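You operate a simulated robot arm through the tools that you are given. There is no shell and no other tool.

You are at the controls of a simulated robot arm. One attempt, no reset.

JOB
Change the empty box in lane two and couple the new one.
Fine: take the full box of the same flavour; stand the empty box on the grey stand; push the shelf home before you push lane two's connector on to the new spout; the other full box, lane one's box with its connector and the yellow lever stay as they are. Set down upright: brown syrup box, what you pick out.

It is judged by the outcome, as a careful person would: the job done as asked, and still so three seconds after it is handed in. It fails if anything else is knocked over, pushed out of place, dropped, spilled or broken.

ROBOT AND FRAMES
A 6-joint arm with a fingered hand, fixed in place. Base frame: the origin is at the foot of the arm, x ahead of it, y to its left, z up; the work surface is at about z = 0.87. Readings come in m, rad, newtons and seconds.
It reaches about 1.346 m from its shoulder. Its first joint turns from -2.601 to 2.601 rad. Payload 3.5 kg.
Tool frame: the origin (TCP) lies between the finger pads and is the grasp point; the fingertips stand 0.026 m ahead of it; z points along the fingers, y is the line along which they close. Largest opening 0.132 m; the body of the gripper starts 0.073 m behind the TCP. The gripper is a hand of 4 fingers: y runs from the thumb to the fingers, the wrist lies at [0, 0, -0.234] in the tool frame, and closing takes about 1.5 s.
Orientation is told as [roll, pitch, yaw] about the base's x, y, z axes, in that order, counted from this pose: with the fingers straight down and closing along the base's y, the tool's x points along the base's -x, its y along +y and its z along -z.

CONTROLS
- The arm moves only by the tool play_rows. Its argument "motion" is a list of rows, each an object of numbers (a shift or turn left out is 0, a gripper value left out holds the last): "wx", "wy", "wz": the turn, a rotation vector about the tool's x, y, z in rad; "dx", "dy", "dz": the shift along the tool's x, y, z in m; "jaw": the closure, from 0 (fully open) to 1 (shut). In form: [{"wx": .., "wy": .., "wz": .., "dx": .., "dy": .., "dz": .., "jaw": ..}, ...]. A call has 1 to 20 rows; each row shifts and turns the commanded pose from where the row before left it, along the tool's axes as they then stand. A row lasts 0.2 s, in which the tool goes at most 0.05 m and 0.15 rad; a call with a longer step from one row to the next is refused whole, and so is a gripper value outside its range. Where a pose cannot be reached the arm comes as near as it can. A force on the tool above 60 N (or 10 N above the force at the start of the call, whichever is more), or a blocked arm, ends the call early, and 0.2 s more pass. The fingers move at their own pace (about 0.072 m/s each) and stop on an object; they squeeze with about 30 N. The grip force told is the motor's: it shows also when the fingers shut on nothing. Time passes only in rows, and 0.2 s behind the last, so rows that do not move let the fingers close. It gives the time, the measured TCP pose, the force on the tool (base axes), the opening and the grip force at its end, in the units of the frame above (readings bear some noise), with the torque about the TCP (base axes, N m) and any sound that the robot's microphone picked up.
- Cameras (640 x 400 px; columns grow to the right, rows downward): "scene" is fixed at [0.2095, 0.6511, 1.4127]; the picture's right is [-0.87, -0.48, 0.00], its down [-0.16, 0.29, -0.94] and it looks along [0.46, -0.83, -0.33] (base axes); focal length 375 px, centre (320, 200). "wrist" rides on the gripper at [0.068, 0.002, -0.097] in the tool frame; the picture's right is [-0.02, 1.00, 0.00], its down [-0.82, -0.02, -0.58] and it looks along [-0.58, -0.01, 0.82] (tool axes); focal length 270 px, centre (320, 200).
- get_image(camera): a new picture of that camera. The clock stands still meanwhile.
- move_column(by): slides the trunk up (or, below 0, down) by that many m; the arm rides with it, the base frame stays. It gives what a move gives, with no picture.
- hand_shape(shape): the hand has 4 fingers and takes this shape, open, in about a second: jaw (thumb against the fingers, like two jaws); tri (thumb and two fingers); tip (a fingertip pinch); poke (one finger out to press); point (the index stretched); flat (the hand flat); cup (the hand cupped); fist (a fist). The gripper value then closes the fingers along that shape, each until it touches; the sizes above hold for jaw. It gives what a move gives, with no picture.
- point_at(camera, pixels): for up to 12 pixels [column, row] of the newest picture of that camera ("zoom" is the newest enlarged one), the place [x, y, z] in the base frame of the surface seen there, good to about 0.002 m, but the place of the scene camera against the robot may be out by one fixed shift of up to 0.012 m in any direction. The clock stands still meanwhile.
- zoom(camera, box): a new picture of the part [left, top, right, bottom] of that camera's present view, enlarged. The clock stands still meanwhile.
- sign_off(): hands the job in; it is judged then, once.

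Open the gripper and draw the arm clear of the work before you hand the job in, unless the task says otherwise.

The tools are called after "Call:" as a command line: name --argument value ..., lists and objects as JSON in quotes. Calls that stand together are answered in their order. play_rows: Moves the arm, as the interface text tells. Its arguments: {"type":"object","properties":{"motion":{"type":"array","items":{"type":"object","properties":{"wx":{"type":"number"},"wy":{"type":"number"},"wz":{"type":"number"},"dx":{"type":"number"},"dy":{"type":"number"},"dz":{"type":"number"},"jaw":{"type":"number"}}}}},"required":["motion"]} The other tools are called the same way: move_column (by) slides the trunk up or down; hand_shape (shape) gives the hand a shape; get_image (camera) takes a picture; point_at (camera, pixels) gives the place of the surface under pixels of a picture; zoom (camera, box) takes an enlarged picture of a part of a camera's view; sign_off () hands the job in.

At the start:

```text
time: 0.0
ee_pos: [0.7727, -0.5866, 1.0705]
tool_rot: [0.0, -0.001, 0.001]
contact_force: [-0.4, 0.4, 0.3]
torque: [-0.01, 0.0, -0.02]
opening: 0.1318
finger_force: 0.0
shape: jaw
trunk travel left (down, up): [-0.969, 0.001]
```

scene: 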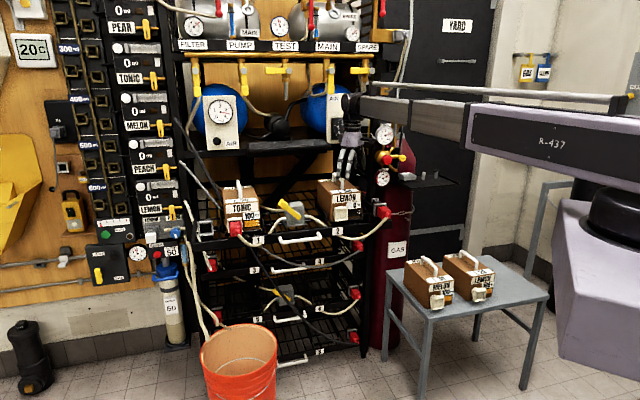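
wrist: 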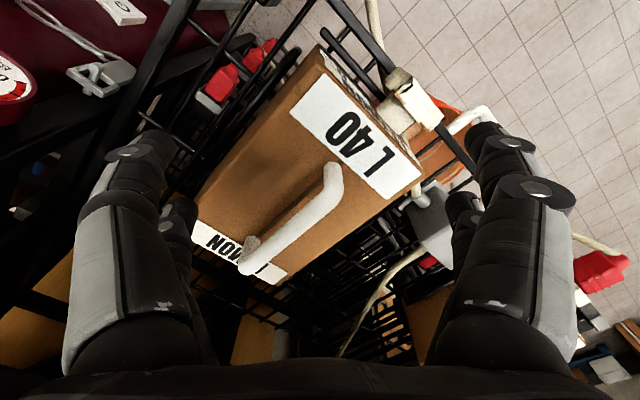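

The scene picture shows two boxes on the rack's top shelf (about 240,205 and 340,200) and two full boxes on the grey stand (430,280 and 470,275). I zoom in on each to read the labels and see the details.

Call:
zoom --camera "scene" --box '[180, 160, 420, 310]'

Call:
zoom --camera "scene" --box '[370, 230, 560, 350]'

Call:
get_image --camera "wrist"

```text
2.67 times, centred on (300, 235) of scene
```

zoom: 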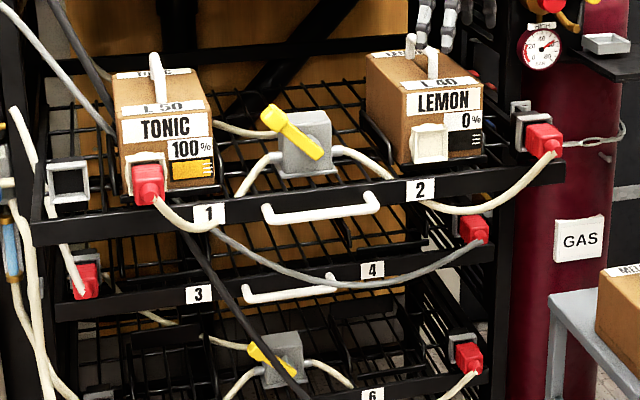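

```text
3.33 times, centred on (465, 290) of scene
```

zoom: 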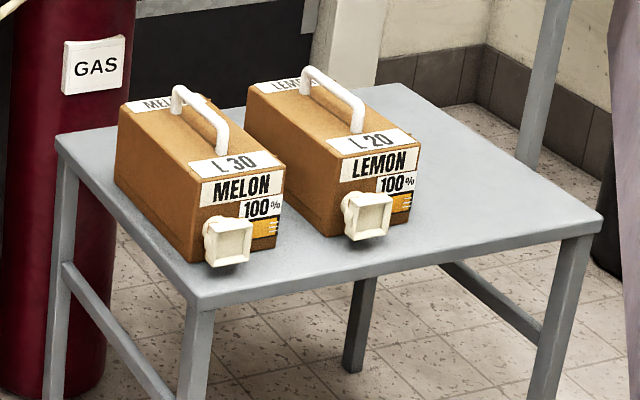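

```text
taken
```

wrist: 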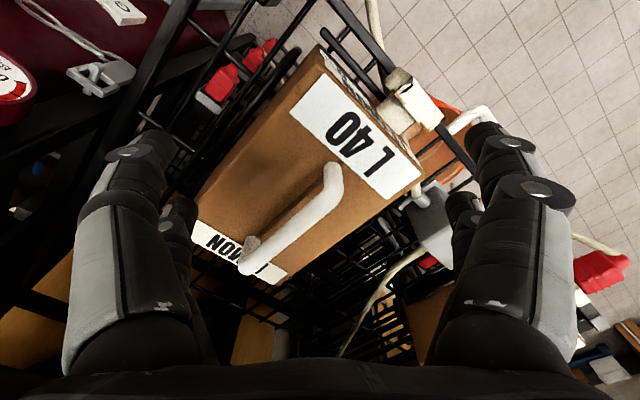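

Lane two holds LEMON 0% with its red connector parked on a holder to its right; the matching full box is LEMON 100% on the stand. I zoom closer and measure positions.

Call:
zoom --camera "scene" --box '[290, 160, 418, 240]'

Call:
point_at --camera "zoom" --pixels '[[140, 100], [390, 90], [215, 160], [400, 170], [240, 265], [395, 265], [300, 240], [340, 70], [520, 170], [595, 215], [610, 260], [540, 160]]'

```text
5.00 times, centred on (354, 200) of scene
```

zoom: 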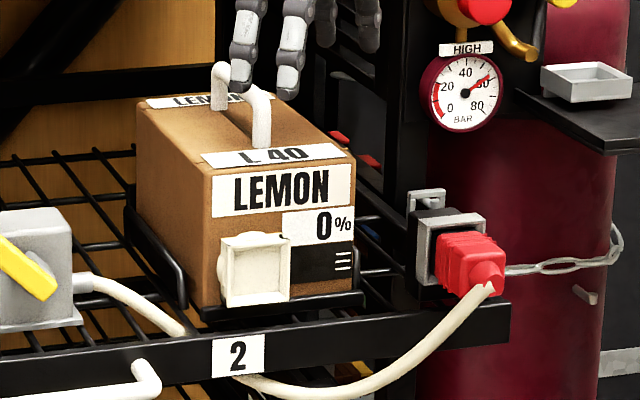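

```text
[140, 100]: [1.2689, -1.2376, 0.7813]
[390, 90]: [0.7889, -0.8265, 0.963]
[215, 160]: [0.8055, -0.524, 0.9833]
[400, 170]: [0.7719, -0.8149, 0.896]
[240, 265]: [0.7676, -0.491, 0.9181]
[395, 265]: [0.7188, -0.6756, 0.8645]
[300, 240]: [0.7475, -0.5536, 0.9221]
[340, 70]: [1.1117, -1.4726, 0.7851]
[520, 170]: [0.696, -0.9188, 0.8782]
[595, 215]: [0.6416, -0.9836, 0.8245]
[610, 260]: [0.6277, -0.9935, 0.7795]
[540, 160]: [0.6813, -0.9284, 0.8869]
```

The zoom shows the empty box (front face 215–352, 165–300), spout (222–290, 235–305) and the parked connector (435–505, 235–298). I measure those corners.

Call:
point_at --camera "zoom" --pixels '[[209, 180], [350, 162], [215, 285], [330, 290], [150, 108], [262, 120], [222, 75], [255, 270], [470, 270], [485, 275], [445, 240], [420, 220]]'

Call:
point_at --camera "zoom" --pixels '[[225, 240], [289, 237], [228, 302], [289, 300], [490, 290], [440, 260], [503, 262], [470, 240], [430, 210], [238, 355], [150, 370], [480, 315]]'

Call:
get_image --camera "scene"

```text
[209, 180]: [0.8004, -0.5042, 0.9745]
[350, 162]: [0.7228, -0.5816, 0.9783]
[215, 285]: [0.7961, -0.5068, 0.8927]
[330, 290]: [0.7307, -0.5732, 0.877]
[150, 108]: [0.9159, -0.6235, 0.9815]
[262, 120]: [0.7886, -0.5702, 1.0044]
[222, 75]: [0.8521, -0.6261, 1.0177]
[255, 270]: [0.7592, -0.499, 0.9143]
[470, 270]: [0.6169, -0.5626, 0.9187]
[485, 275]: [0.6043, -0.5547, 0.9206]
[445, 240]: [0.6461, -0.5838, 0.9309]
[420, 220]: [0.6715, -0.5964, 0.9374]
```

```text
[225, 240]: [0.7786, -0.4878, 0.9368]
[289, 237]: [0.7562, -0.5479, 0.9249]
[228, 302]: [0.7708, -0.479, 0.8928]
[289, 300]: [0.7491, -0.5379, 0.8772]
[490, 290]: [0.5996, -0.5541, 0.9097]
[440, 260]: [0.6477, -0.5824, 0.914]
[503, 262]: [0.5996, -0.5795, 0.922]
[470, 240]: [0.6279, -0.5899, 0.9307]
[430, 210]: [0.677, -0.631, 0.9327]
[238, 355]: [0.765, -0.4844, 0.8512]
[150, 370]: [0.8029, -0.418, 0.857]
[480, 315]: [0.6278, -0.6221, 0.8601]
```

```text
taken
```

scene: 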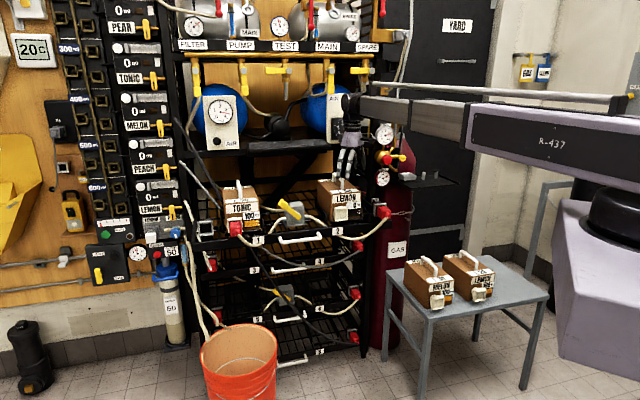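

Front face of the box points along about (-0.71, 0.71), so the rack sits at 45° to the base. I measure the lane-two box in the wrist picture: handle (335,170)–(245,265), top corners (320,50), (420,180), (195,215).

Call:
point_at --camera "wrist" --pixels '[[335, 172], [290, 215], [250, 262], [322, 55], [417, 182], [275, 282], [198, 222], [425, 105], [365, 130], [240, 150], [385, 65], [455, 150]]'

Call:
zoom --camera "wrist" --box '[180, 40, 500, 300]'

Call:
zoom --camera "scene" --box '[190, 170, 318, 250]'

```text
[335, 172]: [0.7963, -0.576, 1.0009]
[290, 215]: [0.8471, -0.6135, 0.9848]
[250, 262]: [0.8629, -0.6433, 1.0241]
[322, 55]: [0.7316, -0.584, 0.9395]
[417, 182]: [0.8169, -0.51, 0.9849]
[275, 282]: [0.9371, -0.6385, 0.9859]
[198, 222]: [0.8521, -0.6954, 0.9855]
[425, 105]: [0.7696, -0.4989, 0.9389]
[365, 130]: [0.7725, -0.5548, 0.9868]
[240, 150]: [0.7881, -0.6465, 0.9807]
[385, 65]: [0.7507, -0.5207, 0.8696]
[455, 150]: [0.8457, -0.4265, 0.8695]
```

```text
1.54 times, centred on (340, 170) of wrist
```

zoom: 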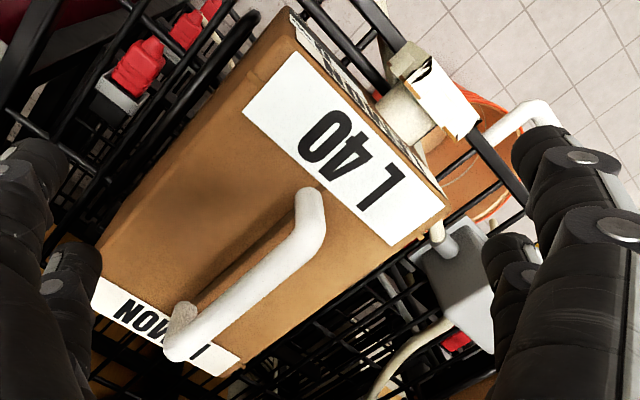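

```text
5.00 times, centred on (254, 210) of scene
```

zoom: 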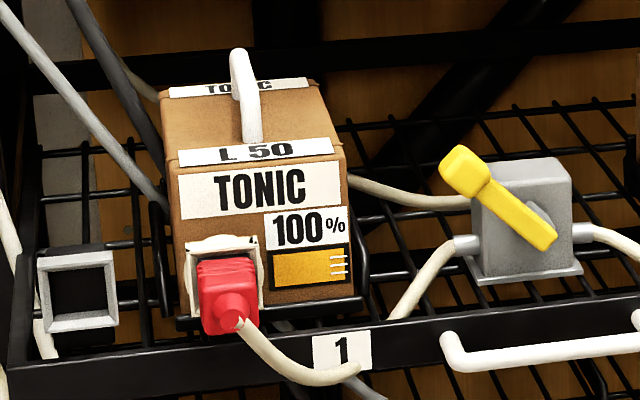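

Box top is at z≈0.985 with the handle top near 1.024. Next I measure the stand, its boxes and its free area in a zoom.

Call:
zoom --camera "scene" --box '[376, 240, 560, 355]'

Call:
point_at --camera "scene" --pixels '[[388, 272], [428, 318], [546, 293], [490, 258], [510, 285], [450, 310], [405, 262], [430, 288], [450, 280], [448, 257], [470, 280], [492, 275]]'

```text
3.48 times, centred on (468, 298) of scene
```

zoom: 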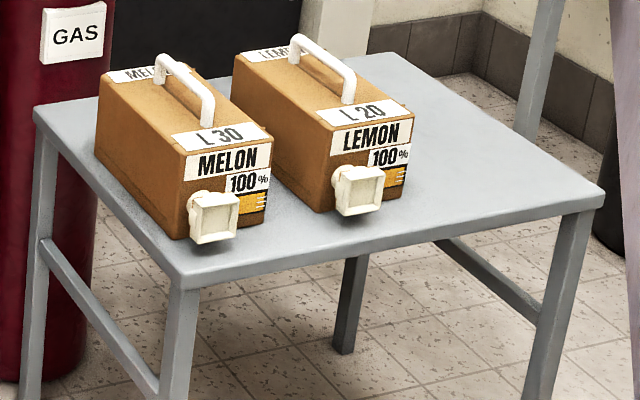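

```text
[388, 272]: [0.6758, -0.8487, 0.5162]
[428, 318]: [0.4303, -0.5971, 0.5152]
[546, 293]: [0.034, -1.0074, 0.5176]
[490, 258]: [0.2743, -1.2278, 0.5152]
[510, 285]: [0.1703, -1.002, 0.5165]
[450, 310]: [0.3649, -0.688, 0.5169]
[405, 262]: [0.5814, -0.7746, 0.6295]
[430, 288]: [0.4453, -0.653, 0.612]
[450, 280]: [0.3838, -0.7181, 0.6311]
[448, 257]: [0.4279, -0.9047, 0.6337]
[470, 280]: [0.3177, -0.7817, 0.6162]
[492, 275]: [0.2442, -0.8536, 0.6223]
```

The stand top is at z≈0.516, with corners near (0.676,-0.849), (0.430,-0.597), (0.034,-1.007), (0.274,-1.228). I measure the stand boxes in the zoom.

Call:
point_at --camera "zoom" --pixels '[[186, 152], [268, 138], [189, 235], [265, 218], [100, 78], [333, 130], [413, 116], [322, 210], [402, 195], [235, 60], [345, 95], [296, 45]]'

Call:
point_at --camera "zoom" --pixels '[[213, 218], [360, 190], [325, 68], [350, 80], [340, 180], [382, 180], [340, 212], [380, 206], [460, 150], [480, 200], [420, 90], [540, 195]]'

```text
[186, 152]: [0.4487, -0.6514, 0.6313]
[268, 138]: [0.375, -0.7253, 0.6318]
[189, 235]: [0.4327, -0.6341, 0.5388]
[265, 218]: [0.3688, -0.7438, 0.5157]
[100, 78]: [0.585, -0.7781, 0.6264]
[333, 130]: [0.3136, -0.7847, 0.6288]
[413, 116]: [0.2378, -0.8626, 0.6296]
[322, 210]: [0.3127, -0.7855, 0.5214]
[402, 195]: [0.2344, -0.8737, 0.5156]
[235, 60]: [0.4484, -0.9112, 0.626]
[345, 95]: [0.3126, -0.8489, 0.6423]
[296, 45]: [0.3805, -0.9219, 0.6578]
```

```text
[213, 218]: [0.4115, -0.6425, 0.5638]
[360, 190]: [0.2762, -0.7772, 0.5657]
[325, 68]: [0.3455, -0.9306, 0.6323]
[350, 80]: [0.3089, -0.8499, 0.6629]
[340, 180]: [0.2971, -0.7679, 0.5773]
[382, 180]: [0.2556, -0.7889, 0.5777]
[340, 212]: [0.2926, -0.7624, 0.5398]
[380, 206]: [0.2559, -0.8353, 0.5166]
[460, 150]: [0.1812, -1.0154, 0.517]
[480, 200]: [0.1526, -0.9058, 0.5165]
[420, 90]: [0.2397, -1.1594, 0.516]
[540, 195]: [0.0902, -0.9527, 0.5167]
```

Box size is about 0.107 × 0.185 × 0.114 m, and the right part of the stand is free. Now I compare the top shelf front with the lower ones to see how far it is pulled out.

Call:
zoom --camera "scene" --box '[180, 190, 420, 340]'

Call:
point_at --camera "scene" --pixels '[[300, 242], [258, 240], [338, 231], [288, 271], [254, 270], [338, 260], [378, 220], [382, 212], [200, 238], [385, 232], [357, 245], [355, 295]]'

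```text
2.67 times, centred on (300, 265) of scene
```

zoom: 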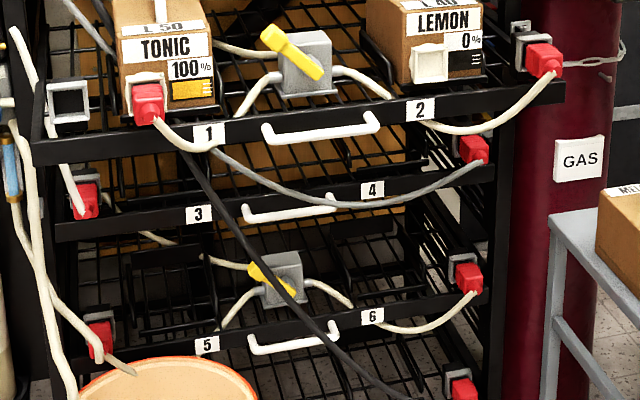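

```text
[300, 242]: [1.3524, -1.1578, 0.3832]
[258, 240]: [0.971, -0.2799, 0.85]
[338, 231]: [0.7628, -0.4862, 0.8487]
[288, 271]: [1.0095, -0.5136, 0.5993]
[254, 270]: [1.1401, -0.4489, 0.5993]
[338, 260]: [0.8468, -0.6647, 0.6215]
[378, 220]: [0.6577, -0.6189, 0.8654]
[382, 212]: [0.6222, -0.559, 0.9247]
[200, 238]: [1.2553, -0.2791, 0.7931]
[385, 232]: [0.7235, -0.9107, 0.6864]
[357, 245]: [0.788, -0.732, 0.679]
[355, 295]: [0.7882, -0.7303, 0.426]
```

The top shelf front plate is at depth ≈0.884 along the rack's inward axis against ≈1.07 for the lower ones, so it is pulled out by roughly 0.185 m. I measure the rack's upper structure near the hand before moving.

Call:
zoom --camera "scene" --box '[180, 60, 420, 210]'

Call:
point_at --camera "scene" --pixels '[[265, 145], [300, 143], [235, 150], [222, 125], [280, 47], [385, 160], [405, 175], [355, 110], [372, 130], [280, 70], [330, 118], [355, 70]]'

```text
2.67 times, centred on (300, 135) of scene
```

zoom: 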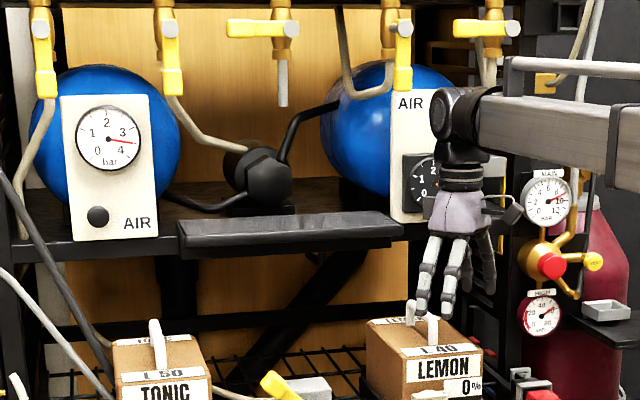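

```text
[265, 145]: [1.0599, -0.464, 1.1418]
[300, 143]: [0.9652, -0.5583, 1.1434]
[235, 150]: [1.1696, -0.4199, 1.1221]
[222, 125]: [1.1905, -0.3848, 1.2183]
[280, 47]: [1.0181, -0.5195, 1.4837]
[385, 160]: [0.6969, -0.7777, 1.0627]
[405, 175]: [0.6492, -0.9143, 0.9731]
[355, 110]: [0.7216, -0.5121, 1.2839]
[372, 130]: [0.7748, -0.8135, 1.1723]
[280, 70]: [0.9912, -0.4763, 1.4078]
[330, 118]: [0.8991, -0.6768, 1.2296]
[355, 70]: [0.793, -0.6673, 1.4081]
```

The hand hangs above the box at z≈1.07, the ledge above starts at depth 1.077 and z≈1.14. I raise 3 cm and yaw the hand by 45° so the fingers close across the handle.

Call:
play_rows --motion '[{"dz": -0.03}, {"wz": 0.131, "dx": -0.005}, {"wz": 0.131, "dx": -0.005}, {"wz": 0.131, "dx": -0.005}, {"wz": 0.131}, {"wz": 0.131}, {"wz": 0.1304}, {}]'

Call:
get_image --camera "wrist"

Call:
get_image --camera "scene"

```text
time: 1.8
ee_pos: [0.7872, -0.5887, 1.0711]
tool_rot: [0.0, 0.001, -0.787]
contact_force: [-0.1, 0.0, 0.2]
torque: [0.01, -0.01, -0.01]
opening: 0.1319
finger_force: 0.1
shape: jaw
out of reach, approached as far as the arm can: row 1
trunk travel left (down, up): [-0.969, 0.001]
```

```text
taken
```

wrist: 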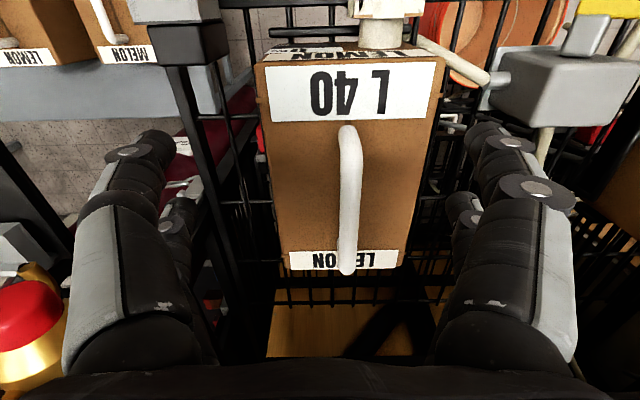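

```text
taken
```

scene: 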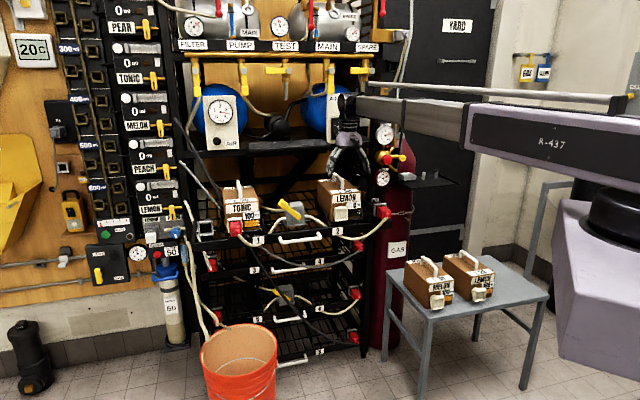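

The reading says the 3 cm rise was out of reach (z stayed 1.071), so height may need the trunk. The wrist picture now shows the handle vertical at column ~348, rows 130–272; I measure it and the box corners.

Call:
point_at --camera "wrist" --pixels '[[350, 150], [349, 200], [347, 250], [347, 262], [262, 65], [440, 62], [292, 268], [398, 265], [349, 130], [385, 40], [310, 200], [400, 200]]'

Call:
zoom --camera "wrist" --box '[230, 0, 480, 300]'

Call:
zoom --camera "scene" --box '[310, 80, 630, 280]'

```text
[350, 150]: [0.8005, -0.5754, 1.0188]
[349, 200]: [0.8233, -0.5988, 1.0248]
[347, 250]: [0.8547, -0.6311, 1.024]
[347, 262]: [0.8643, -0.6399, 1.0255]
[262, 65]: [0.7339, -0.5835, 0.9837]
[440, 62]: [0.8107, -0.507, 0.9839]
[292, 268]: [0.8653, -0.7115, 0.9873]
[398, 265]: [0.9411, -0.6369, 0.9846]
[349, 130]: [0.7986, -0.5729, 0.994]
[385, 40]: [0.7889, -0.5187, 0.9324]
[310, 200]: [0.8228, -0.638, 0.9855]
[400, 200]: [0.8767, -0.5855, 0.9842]
```

```text
1.33 times, centred on (355, 150) of wrist
```

zoom: 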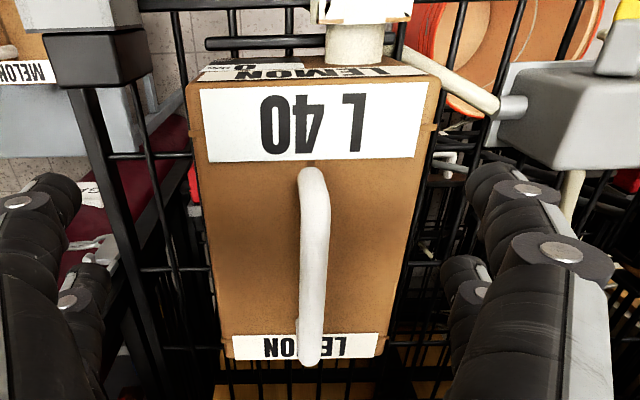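

```text
2.00 times, centred on (470, 180) of scene
```

zoom: 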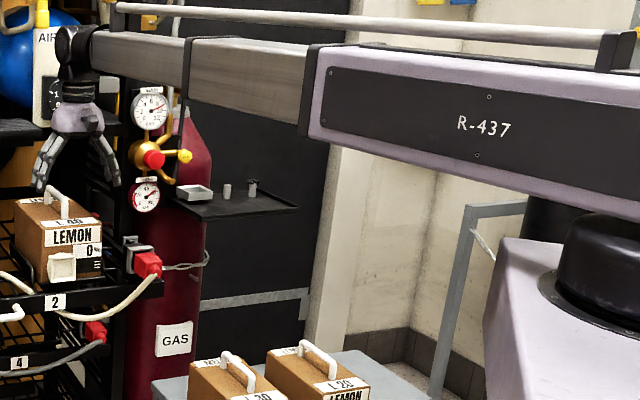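

The handle runs along the rack's depth at s≈-0.159 with its top at z≈1.025. I centre over it (3 rows), then test a small 1 cm descent with the arm itself.

Call:
play_rows --motion '[{"dx": -0.02, "dy": 0.009}, {"dx": -0.025, "dy": 0.0097}, {"dz": 0.01}, {}]'

Call:
get_image --camera "wrist"

```text
time: 2.8
ee_pos: [0.8251, -0.6026, 1.0729]
tool_rot: [-0.003, 0.008, -0.785]
contact_force: [-41.2, 23.2, -18.8]
torque: [-1.64, -1.94, 1.31]
opening: 0.1317
finger_force: 0.1
shape: jaw
out of reach, approached as far as the arm can: row 3
trunk travel left (down, up): [-0.969, 0.001]
```

```text
taken
```

wrist: 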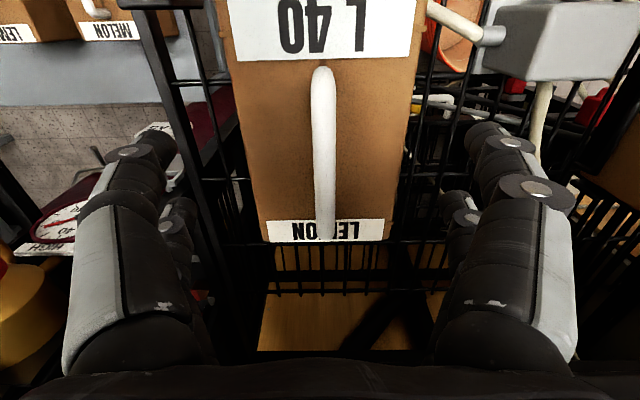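

A contact force of about 47 N pushes the hand outward – something on the arm is touching the rack. I back off along the tool's x and look.

Call:
play_rows --motion '[{"dx": 0.015}, {"dx": 0.01}, {}]'

Call:
zoom --camera "scene" --box '[280, 60, 440, 220]'

Call:
get_image --camera "wrist"

```text
time: 3.6
ee_pos: [0.8154, -0.5875, 1.0701]
tool_rot: [0.0, 0.0, -0.785]
contact_force: [1.5, 0.2, -0.6]
torque: [-0.02, 0.0, 0.01]
opening: 0.1319
finger_force: 0.0
shape: jaw
trunk travel left (down, up): [-0.969, 0.001]
```

```text
2.50 times, centred on (360, 140) of scene
```

zoom: 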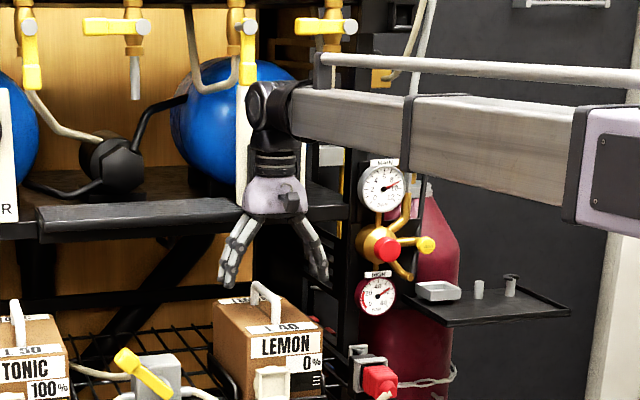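

```text
taken
```

wrist: 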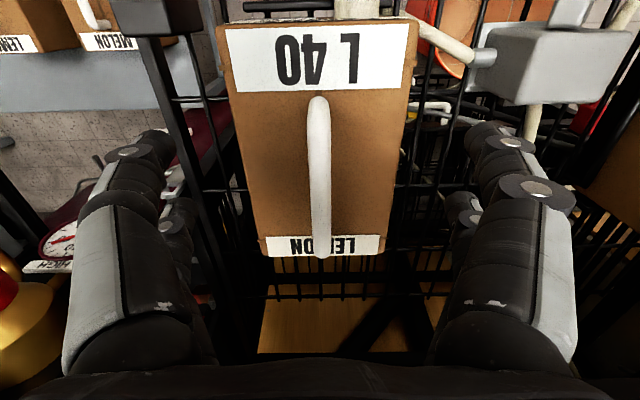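

With the hand at depth 0.992 there is no contact. I measure the arm's wrist block, its top rail and the nearby taps and panel to find what was touched.

Call:
point_at --camera "zoom" --pixels '[[322, 60], [320, 85], [265, 100], [325, 28], [310, 45], [247, 70], [248, 140], [262, 150], [325, 200], [330, 155], [225, 190], [300, 150]]'

Call:
zoom --camera "scene" --box '[320, 50, 400, 130]'

```text
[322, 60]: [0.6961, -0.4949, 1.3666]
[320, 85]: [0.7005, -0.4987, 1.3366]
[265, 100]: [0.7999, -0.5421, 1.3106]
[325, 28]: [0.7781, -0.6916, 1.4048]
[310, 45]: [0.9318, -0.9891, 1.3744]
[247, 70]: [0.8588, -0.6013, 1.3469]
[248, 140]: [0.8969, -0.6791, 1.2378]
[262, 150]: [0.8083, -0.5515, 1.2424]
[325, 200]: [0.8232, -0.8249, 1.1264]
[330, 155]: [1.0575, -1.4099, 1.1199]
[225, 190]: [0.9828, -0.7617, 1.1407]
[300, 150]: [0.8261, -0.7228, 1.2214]
```

```text
5.00 times, centred on (360, 90) of scene
```

zoom: 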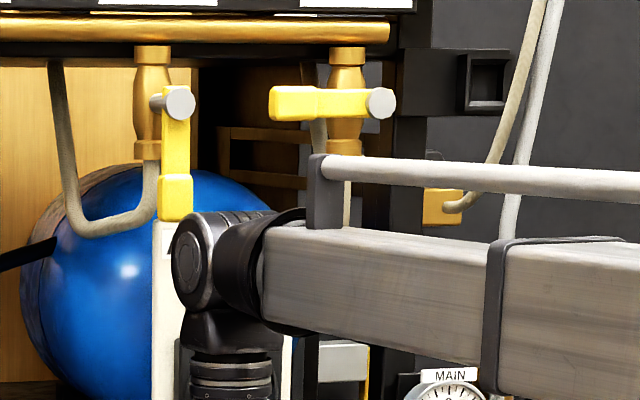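

The MAIN tap's yellow lever (zoom 175,150–215) hangs at depth ≈1.04 down to z≈1.335, right where the wrist block goes at this height; it still hangs vertical as before. I measure the block top and lever bottom so I can pass below it.

Call:
point_at --camera "zoom" --pixels '[[235, 213], [200, 222], [290, 215], [175, 212], [185, 200], [250, 240], [190, 270], [340, 150], [300, 105], [165, 180]]'

Call:
zoom --camera "scene" --box '[300, 195, 400, 245]'

```text
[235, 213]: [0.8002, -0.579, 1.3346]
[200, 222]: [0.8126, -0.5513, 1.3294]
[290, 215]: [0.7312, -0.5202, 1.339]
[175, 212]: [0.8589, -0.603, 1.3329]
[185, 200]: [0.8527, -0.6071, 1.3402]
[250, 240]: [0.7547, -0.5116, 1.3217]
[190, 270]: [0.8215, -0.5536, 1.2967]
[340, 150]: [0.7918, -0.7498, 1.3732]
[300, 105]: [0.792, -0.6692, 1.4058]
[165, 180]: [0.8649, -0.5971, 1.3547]
```

```text
6.40 times, centred on (350, 220) of scene
```

zoom: 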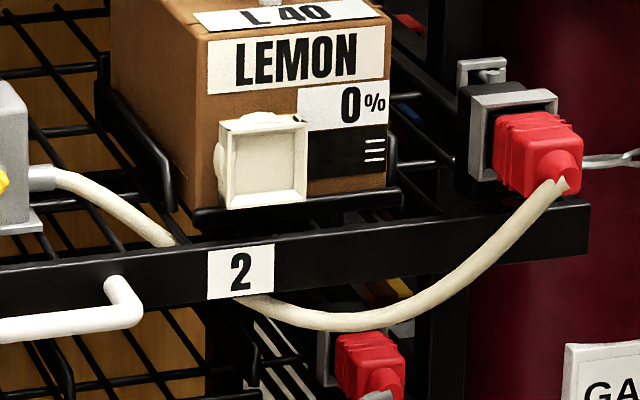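

The block top is z≈1.335 at the present height and the lever's end is z≈1.333, so 5 cm lower the hand clears it. I measure the cradle's lip and rails around the box.

Call:
point_at --camera "zoom" --pixels '[[300, 212], [220, 222], [380, 198], [395, 150], [160, 195], [110, 100], [175, 200], [200, 190], [240, 250], [560, 215], [480, 110], [470, 180]]'

Call:
point_at --camera "zoom" --pixels '[[505, 100], [520, 150], [560, 130], [500, 190], [550, 195], [565, 175], [580, 140], [465, 70], [490, 75], [520, 115], [495, 150], [110, 290]]'

```text
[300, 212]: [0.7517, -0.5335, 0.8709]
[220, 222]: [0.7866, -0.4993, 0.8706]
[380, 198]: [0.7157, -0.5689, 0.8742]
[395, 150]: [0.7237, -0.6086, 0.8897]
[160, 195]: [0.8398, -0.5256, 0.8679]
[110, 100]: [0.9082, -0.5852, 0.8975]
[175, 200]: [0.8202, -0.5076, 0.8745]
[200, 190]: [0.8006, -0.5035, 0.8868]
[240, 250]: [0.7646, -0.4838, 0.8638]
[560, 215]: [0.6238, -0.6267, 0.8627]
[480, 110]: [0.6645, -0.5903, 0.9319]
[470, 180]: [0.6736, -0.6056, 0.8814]
```

```text
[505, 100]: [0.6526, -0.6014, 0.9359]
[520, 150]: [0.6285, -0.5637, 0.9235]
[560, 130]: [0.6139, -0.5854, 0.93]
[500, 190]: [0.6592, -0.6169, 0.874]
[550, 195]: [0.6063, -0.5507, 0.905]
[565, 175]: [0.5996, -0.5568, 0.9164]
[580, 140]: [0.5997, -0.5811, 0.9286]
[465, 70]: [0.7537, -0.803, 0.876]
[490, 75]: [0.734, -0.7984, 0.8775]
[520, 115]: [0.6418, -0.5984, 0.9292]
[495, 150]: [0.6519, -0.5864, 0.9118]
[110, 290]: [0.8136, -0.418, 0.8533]
```

The lip is about z 0.88 and side fences about 0.90, so a 3 cm lift then drawing outward clears everything. I lower the trunk 4 cm first over the handle and check.

Call:
move_column --by -0.04

Call:
get_image --camera "wrist"

```text
time: 4.4
ee_pos: [0.8132, -0.5884, 1.0315]
tool_rot: [0.0, -0.001, -0.787]
contact_force: [0.3, -0.2, -0.1]
torque: [-0.02, 0.01, 0.0]
opening: 0.1321
finger_force: 0.1
shape: jaw
trunk travel left (down, up): [-0.929, 0.041]
```

```text
taken
```

wrist: 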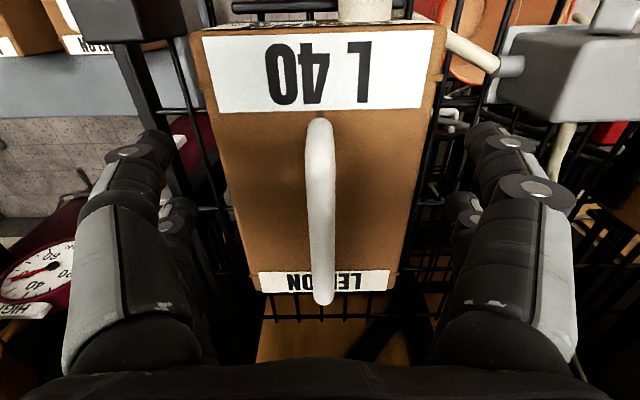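

No contact and the handle bar (column ~320) is centred between the fingers. I move 2.6 cm inward to the handle's middle and watch the force.

Call:
play_rows --motion '[{"dx": -0.013}, {"dx": -0.013}, {}]'

```text
time: 5.2
ee_pos: [0.8326, -0.6076, 1.0303]
tool_rot: [0.001, -0.001, -0.785]
contact_force: [1.6, -0.8, -4.0]
torque: [0.02, 0.25, -0.02]
opening: 0.132
finger_force: 0.0
shape: jaw
trunk travel left (down, up): [-0.929, 0.041]
```

Position is (0.833,-0.608) with only a small reading of a few newtons. I lower the trunk the last 1.2 cm to the grasp height.

Call:
move_column --by -0.012

Call:
get_image --camera "wrist"

Call:
zoom --camera "scene" --box '[290, 80, 410, 230]'

```text
time: 5.8
ee_pos: [0.832, -0.6074, 1.0185]
tool_rot: [0.0, 0.001, -0.786]
contact_force: [0.5, -0.2, -0.7]
torque: [-0.04, -0.02, 0.04]
opening: 0.1319
finger_force: 0.0
shape: jaw
trunk travel left (down, up): [-0.917, 0.053]
```

```text
taken
```

wrist: 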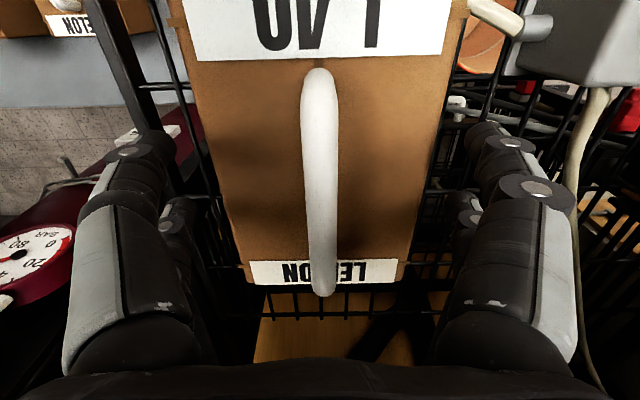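

```text
2.67 times, centred on (350, 155) of scene
```

zoom: 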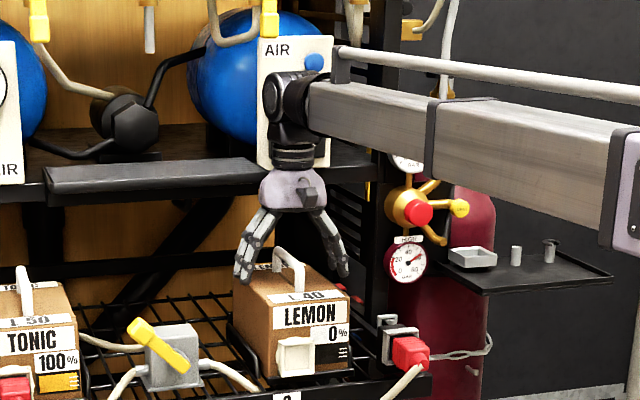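

The hand straddles the handle at z 1.0185, clear of the lever. I close the fingers on the bar.

Call:
play_rows --motion '[{"jaw": 0.5}, {"jaw": 1.0}, {}, {}, {}, {}, {}, {}, {}, {}]'

Call:
get_image --camera "wrist"

```text
time: 8.0
ee_pos: [0.8325, -0.6072, 1.0195]
tool_rot: [-0.001, -0.001, -0.785]
contact_force: [-0.4, -1.0, -2.2]
torque: [0.0, -0.03, 0.03]
opening: 0.0001
finger_force: 29.7
shape: jaw
trunk travel left (down, up): [-0.917, 0.053]
```

```text
taken
```

wrist: 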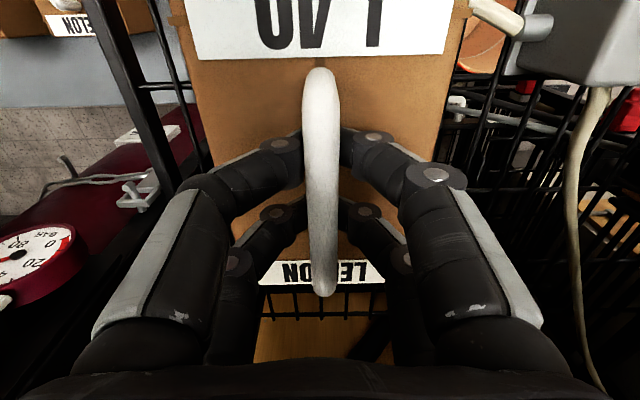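

The fingers shut to opening ~0 with their tips under the bar, so the handle is hooked rather than pinched. I lift 1.5 cm with the trunk and check the load and picture.

Call:
move_column --by 0.015

Call:
get_image --camera "wrist"

Call:
zoom --camera "scene" --box '[290, 80, 410, 230]'

```text
time: 8.7
ee_pos: [0.8335, -0.6069, 1.0315]
tool_rot: [-0.001, 0.003, -0.785]
contact_force: [-6.9, 6.5, -34.7]
torque: [-0.9, 0.34, 0.24]
opening: 0.0
finger_force: 30.1
shape: jaw
trunk travel left (down, up): [-0.932, 0.038]
```

```text
taken
```

wrist: 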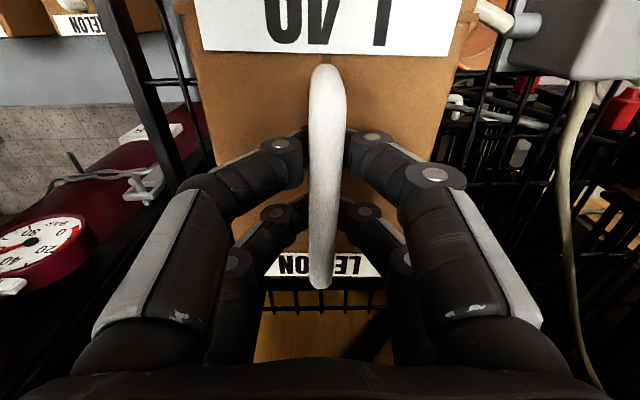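

```text
2.67 times, centred on (350, 155) of scene
```

zoom: 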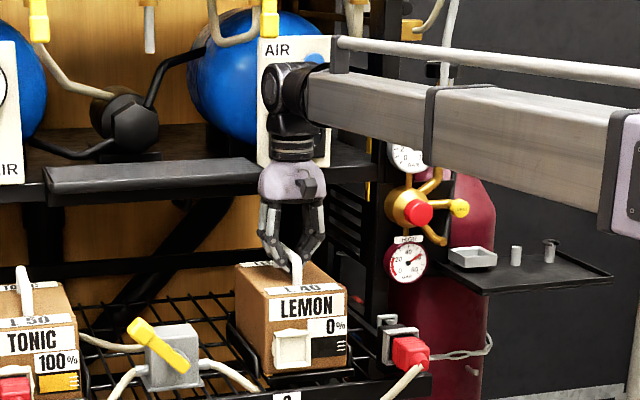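

The box has risen about 1 cm in the scene zoom (label 314→307), and the load reads 35 N. I hold still for a moment to see the settled force.

Call:
play_rows --motion '[{}, {}, {}]'

Call:
zoom --camera "scene" --box '[300, 160, 400, 240]'

Call:
zoom --camera "scene" --box '[320, 60, 400, 140]'

```text
time: 9.5
ee_pos: [0.8335, -0.608, 1.0295]
tool_rot: [-0.001, 0.004, -0.785]
contact_force: [-13.9, 11.0, -47.4]
torque: [-1.52, 0.02, 0.46]
opening: 0.0003
finger_force: 30.0
shape: jaw
trunk travel left (down, up): [-0.932, 0.038]
```

```text
5.00 times, centred on (350, 200) of scene
```

zoom: 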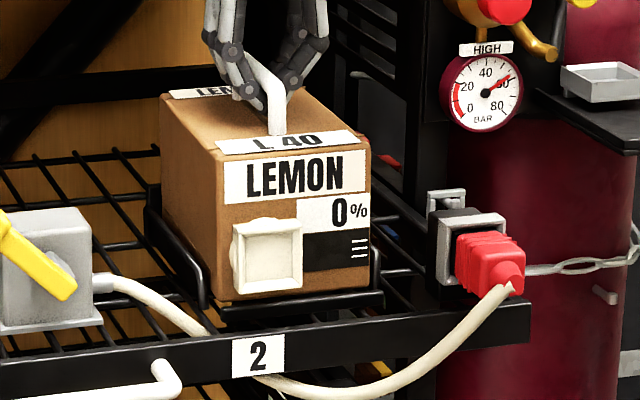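

```text
5.00 times, centred on (360, 100) of scene
```

zoom: 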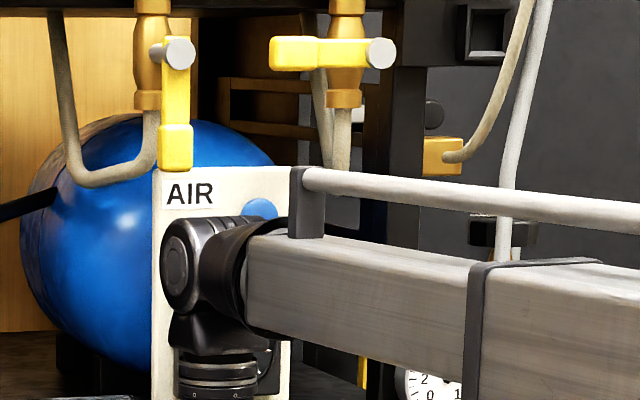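

The load grew to 47 N while still, more than an empty box should weigh, so something may be caught. I measure the box's corners now to see how it moved.

Call:
zoom --camera "scene" --box '[300, 160, 400, 240]'

Call:
point_at --camera "zoom" --pixels '[[222, 165], [362, 148], [225, 290], [360, 282], [170, 105], [215, 150], [340, 133], [268, 260], [300, 310], [375, 260], [200, 290], [270, 80]]'

Call:
point_at --camera "wrist" --pixels '[[210, 40], [450, 45], [325, 70], [325, 130], [325, 200], [320, 280], [200, 80], [455, 80], [250, 200], [265, 265], [380, 265], [400, 200]]'

```text
5.00 times, centred on (350, 200) of scene
```

zoom: 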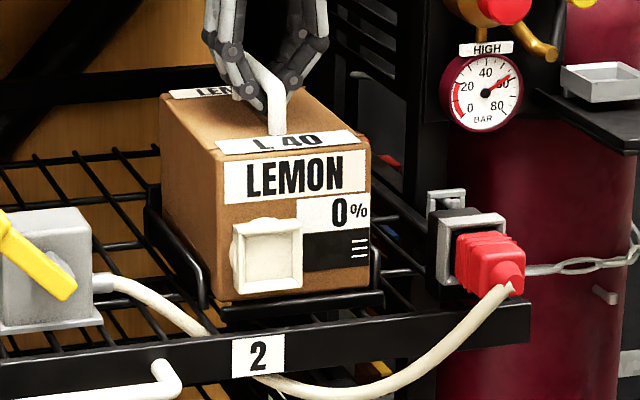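

```text
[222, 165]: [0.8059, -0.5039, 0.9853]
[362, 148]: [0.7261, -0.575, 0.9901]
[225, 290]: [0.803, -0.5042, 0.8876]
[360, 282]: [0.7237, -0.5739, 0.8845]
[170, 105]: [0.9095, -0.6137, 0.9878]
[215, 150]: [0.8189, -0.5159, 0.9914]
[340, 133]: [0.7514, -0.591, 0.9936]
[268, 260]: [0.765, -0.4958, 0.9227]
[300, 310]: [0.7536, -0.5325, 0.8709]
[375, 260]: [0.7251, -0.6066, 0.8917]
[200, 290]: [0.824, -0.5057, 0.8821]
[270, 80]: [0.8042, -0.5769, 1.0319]
```

```text
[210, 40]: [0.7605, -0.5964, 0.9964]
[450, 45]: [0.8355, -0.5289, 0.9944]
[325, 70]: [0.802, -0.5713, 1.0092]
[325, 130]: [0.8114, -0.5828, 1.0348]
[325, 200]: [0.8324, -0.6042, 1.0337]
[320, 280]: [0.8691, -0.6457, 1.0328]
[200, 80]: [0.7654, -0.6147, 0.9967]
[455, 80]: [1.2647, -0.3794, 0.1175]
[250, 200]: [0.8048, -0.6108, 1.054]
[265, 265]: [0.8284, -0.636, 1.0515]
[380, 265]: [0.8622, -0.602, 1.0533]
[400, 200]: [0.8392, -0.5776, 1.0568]
```

The box rose evenly by 1 cm (top 0.985→0.995), yet the force line passes near depth 1.03 at z≈1.13 – possibly the palm's back against the ledge of the shelf above. I measure that ledge's edges.

Call:
zoom --camera "scene" --box '[260, 100, 380, 190]'

Call:
point_at --camera "scene" --pixels '[[300, 141], [300, 147], [300, 151], [320, 140], [326, 146], [327, 140], [322, 150], [310, 144], [335, 135], [340, 120], [270, 152], [262, 140]]'

```text
4.44 times, centred on (320, 145) of scene
```

zoom: 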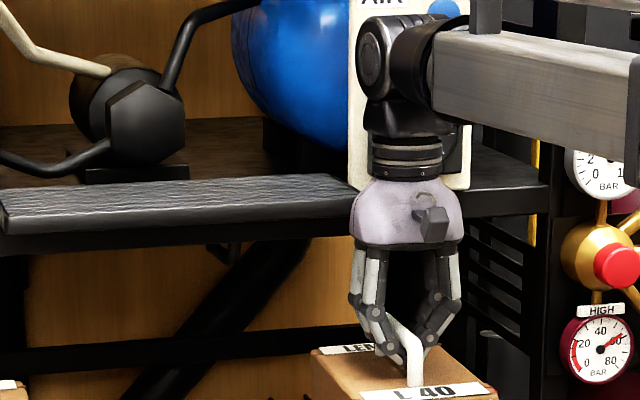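

```text
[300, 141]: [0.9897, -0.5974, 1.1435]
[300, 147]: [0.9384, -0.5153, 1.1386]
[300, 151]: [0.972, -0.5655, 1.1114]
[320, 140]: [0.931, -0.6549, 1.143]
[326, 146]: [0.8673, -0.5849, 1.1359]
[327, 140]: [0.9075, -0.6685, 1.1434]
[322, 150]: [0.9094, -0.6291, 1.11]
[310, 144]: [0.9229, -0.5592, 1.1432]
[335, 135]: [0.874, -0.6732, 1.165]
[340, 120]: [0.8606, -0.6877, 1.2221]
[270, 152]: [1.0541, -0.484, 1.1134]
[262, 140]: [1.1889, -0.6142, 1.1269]
```

The ledge's front edge is at depth ≈1.036, z 1.11–1.143: the palm's knuckles caught under it when lifting. I lower the box back down 1.2 cm, then open so that I can regrasp with the hand tilted outward.

Call:
move_column --by -0.013

Call:
play_rows --motion '[{"jaw": 0.5}, {"jaw": 0.0}, {}, {}, {}, {}, {}, {}]'

Call:
get_image --camera "wrist"

```text
time: 10.1
ee_pos: [0.8329, -0.6069, 1.0199]
tool_rot: [0.0, -0.002, -0.786]
contact_force: [-1.4, -0.1, -3.3]
torque: [-0.02, 0.02, 0.0]
opening: 0.0
finger_force: 29.8
shape: jaw
trunk travel left (down, up): [-0.919, 0.051]
```

```text
time: 11.9
ee_pos: [0.8326, -0.6071, 1.0214]
tool_rot: [0.002, 0.0, -0.786]
contact_force: [0.6, 0.3, 0.3]
torque: [0.0, -0.03, 0.01]
opening: 0.132
finger_force: 0.2
shape: jaw
trunk travel left (down, up): [-0.919, 0.051]
```

```text
taken
```

wrist: 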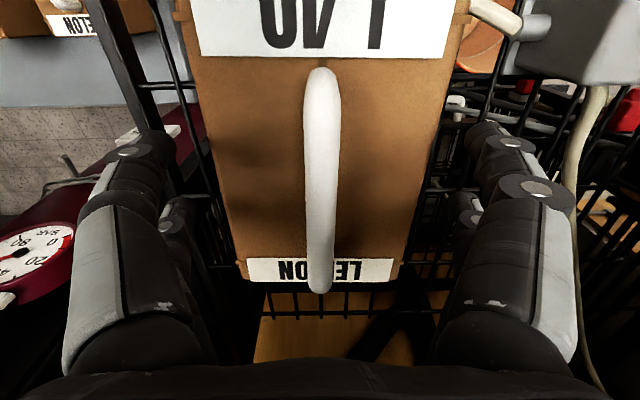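

The box is back and the fingers are open with no load. I move 1.2 cm outward and tilt the hand by 0.21 rad so that the palm leaves the ledge.

Call:
play_rows --motion '[{"dx": 0.012}, {"wy": -0.07}, {"wy": -0.07}, {"wy": -0.07}, {}]'

Call:
get_image --camera "wrist"

Call:
zoom --camera "scene" --box '[290, 80, 410, 230]'

```text
time: 13.1
ee_pos: [0.825, -0.5977, 1.0256]
tool_rot: [0.0, -0.21, -0.786]
contact_force: [-0.5, 0.8, 0.1]
torque: [-0.02, -0.02, 0.0]
opening: 0.1319
finger_force: 0.0
shape: jaw
out of reach, approached as far as the arm can: row 4
trunk travel left (down, up): [-0.919, 0.051]
```

```text
taken
```

wrist: 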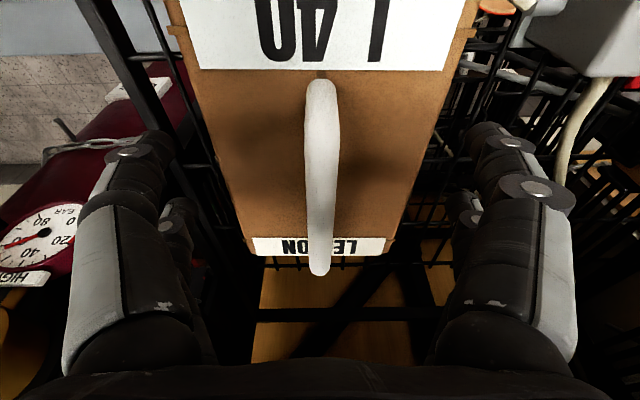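

```text
2.67 times, centred on (350, 155) of scene
```

zoom: 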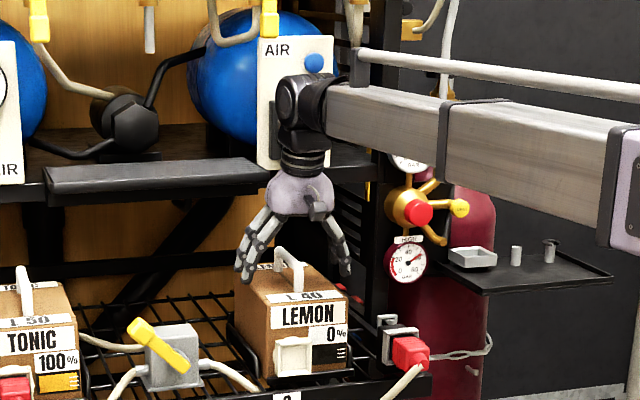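

The tilt worked (pitch -0.21) and the TCP rose to 1.0256 as expected. I lower the trunk about 1 cm to hook height and close.

Call:
move_column --by -0.009

Call:
play_rows --motion '[{"jaw": 0.5}, {"jaw": 1.0}, {}, {}, {}, {}, {}, {}, {}, {}]'

Call:
get_image --camera "wrist"

```text
time: 13.7
ee_pos: [0.8243, -0.5984, 1.0168]
tool_rot: [0.001, -0.208, -0.786]
contact_force: [0.2, -0.2, -0.4]
torque: [0.02, 0.0, -0.02]
opening: 0.1322
finger_force: 0.1
shape: jaw
trunk travel left (down, up): [-0.91, 0.06]
```

```text
time: 15.8
ee_pos: [0.8246, -0.597, 1.017]
tool_rot: [-0.001, -0.209, -0.787]
contact_force: [0.6, -0.5, -0.4]
torque: [0.0, -0.01, 0.0]
opening: 0.0
finger_force: 30.5
shape: jaw
trunk travel left (down, up): [-0.91, 0.06]
```

```text
taken
```

wrist: 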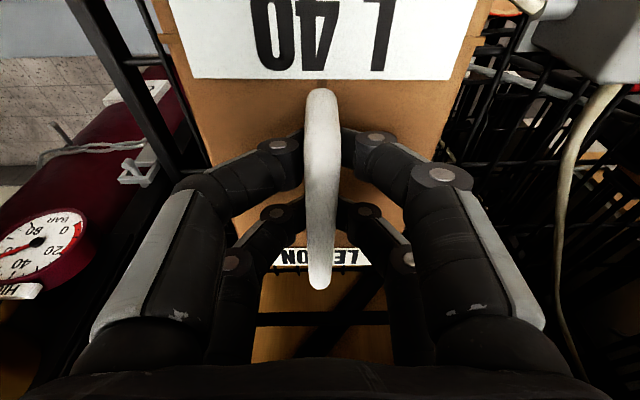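

Hooked again under the bar, with no force yet. I lift 1.5 cm and read the load.

Call:
move_column --by 0.015

Call:
play_rows --motion '[{}, {}]'

Call:
zoom --camera "scene" --box '[290, 80, 410, 230]'

Call:
get_image --camera "wrist"

```text
time: 16.5
ee_pos: [0.8248, -0.5988, 1.0316]
tool_rot: [0.0, -0.209, -0.784]
contact_force: [-0.1, -0.2, -4.1]
torque: [0.03, 0.04, -0.07]
opening: 0.0001
finger_force: 29.8
shape: jaw
trunk travel left (down, up): [-0.925, 0.045]
```

```text
time: 17.1
ee_pos: [0.824, -0.5975, 1.0316]
tool_rot: [0.001, -0.209, -0.786]
contact_force: [-0.1, 0.9, -3.5]
torque: [0.04, 0.07, 0.01]
opening: 0.0
finger_force: 30.2
shape: jaw
trunk travel left (down, up): [-0.925, 0.045]
```

```text
2.67 times, centred on (350, 155) of scene
```

zoom: 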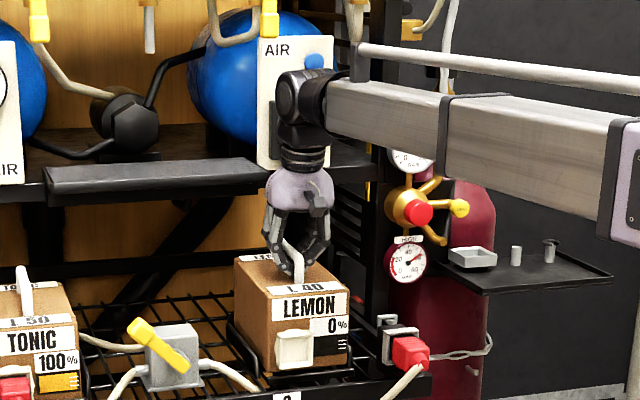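

```text
taken
```

wrist: 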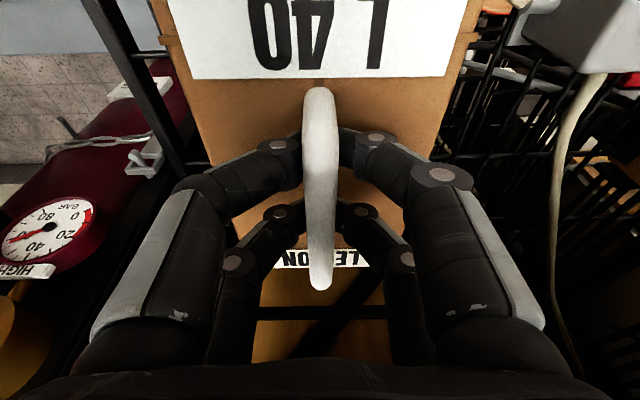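

Load is now only about 4 N, the empty box's weight. I raise another 3 cm.

Call:
move_column --by 0.03

Call:
zoom --camera "scene" --box '[290, 80, 410, 230]'

```text
time: 17.8
ee_pos: [0.8237, -0.5979, 1.0614]
tool_rot: [0.0, -0.209, -0.786]
contact_force: [0.5, 1.4, -4.4]
torque: [0.04, 0.02, 0.03]
opening: 0.0001
finger_force: 30.2
shape: jaw
trunk travel left (down, up): [-0.955, 0.015]
```

```text
2.67 times, centred on (350, 155) of scene
```

zoom: 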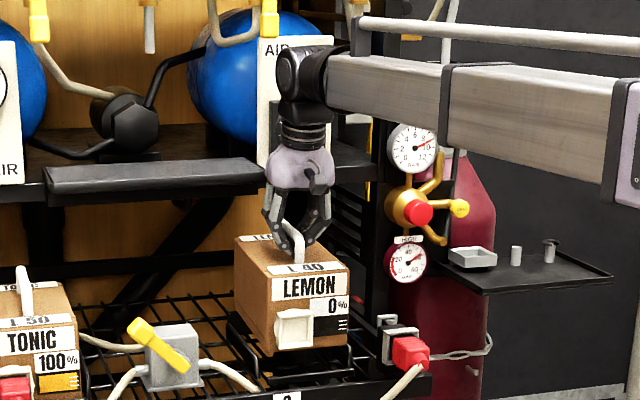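

The box hangs about 4 cm above its cradle, clear of the lip. I draw it horizontally outward by 0.27 m in small steps.

Call:
play_rows --motion '[{"dx": 0.0098, "dz": -0.0021}, {"dx": 0.0196, "dz": -0.0042}, {"dx": 0.0293, "dz": -0.0063}, {"dx": 0.0293, "dz": -0.0063}, {"dx": 0.0293, "dz": -0.0063}, {"dx": 0.0293, "dz": -0.0063}, {"dx": 0.0293, "dz": -0.0063}, {"dx": 0.0293, "dz": -0.0063}, {"dx": 0.0293, "dz": -0.0063}, {"dx": 0.0196, "dz": -0.0042}, {"dx": 0.0098, "dz": -0.0021}, {}]'

Call:
get_image --camera "scene"

Call:
get_image --camera "wrist"

```text
time: 20.4
ee_pos: [0.6336, -0.4079, 1.0623]
tool_rot: [0.001, -0.209, -0.785]
contact_force: [-0.1, 0.0, -3.4]
torque: [0.04, 0.03, -0.01]
opening: 0.0003
finger_force: 29.5
shape: jaw
trunk travel left (down, up): [-0.955, 0.015]
```

```text
taken
```

scene: 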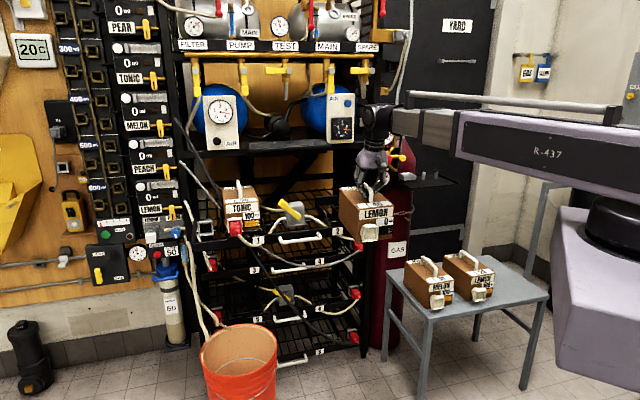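

```text
taken
```

wrist: 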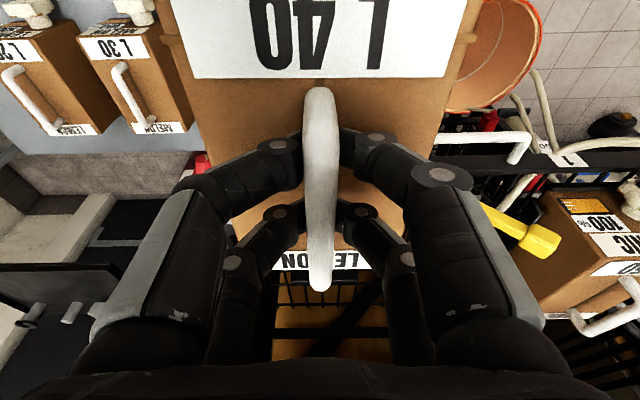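

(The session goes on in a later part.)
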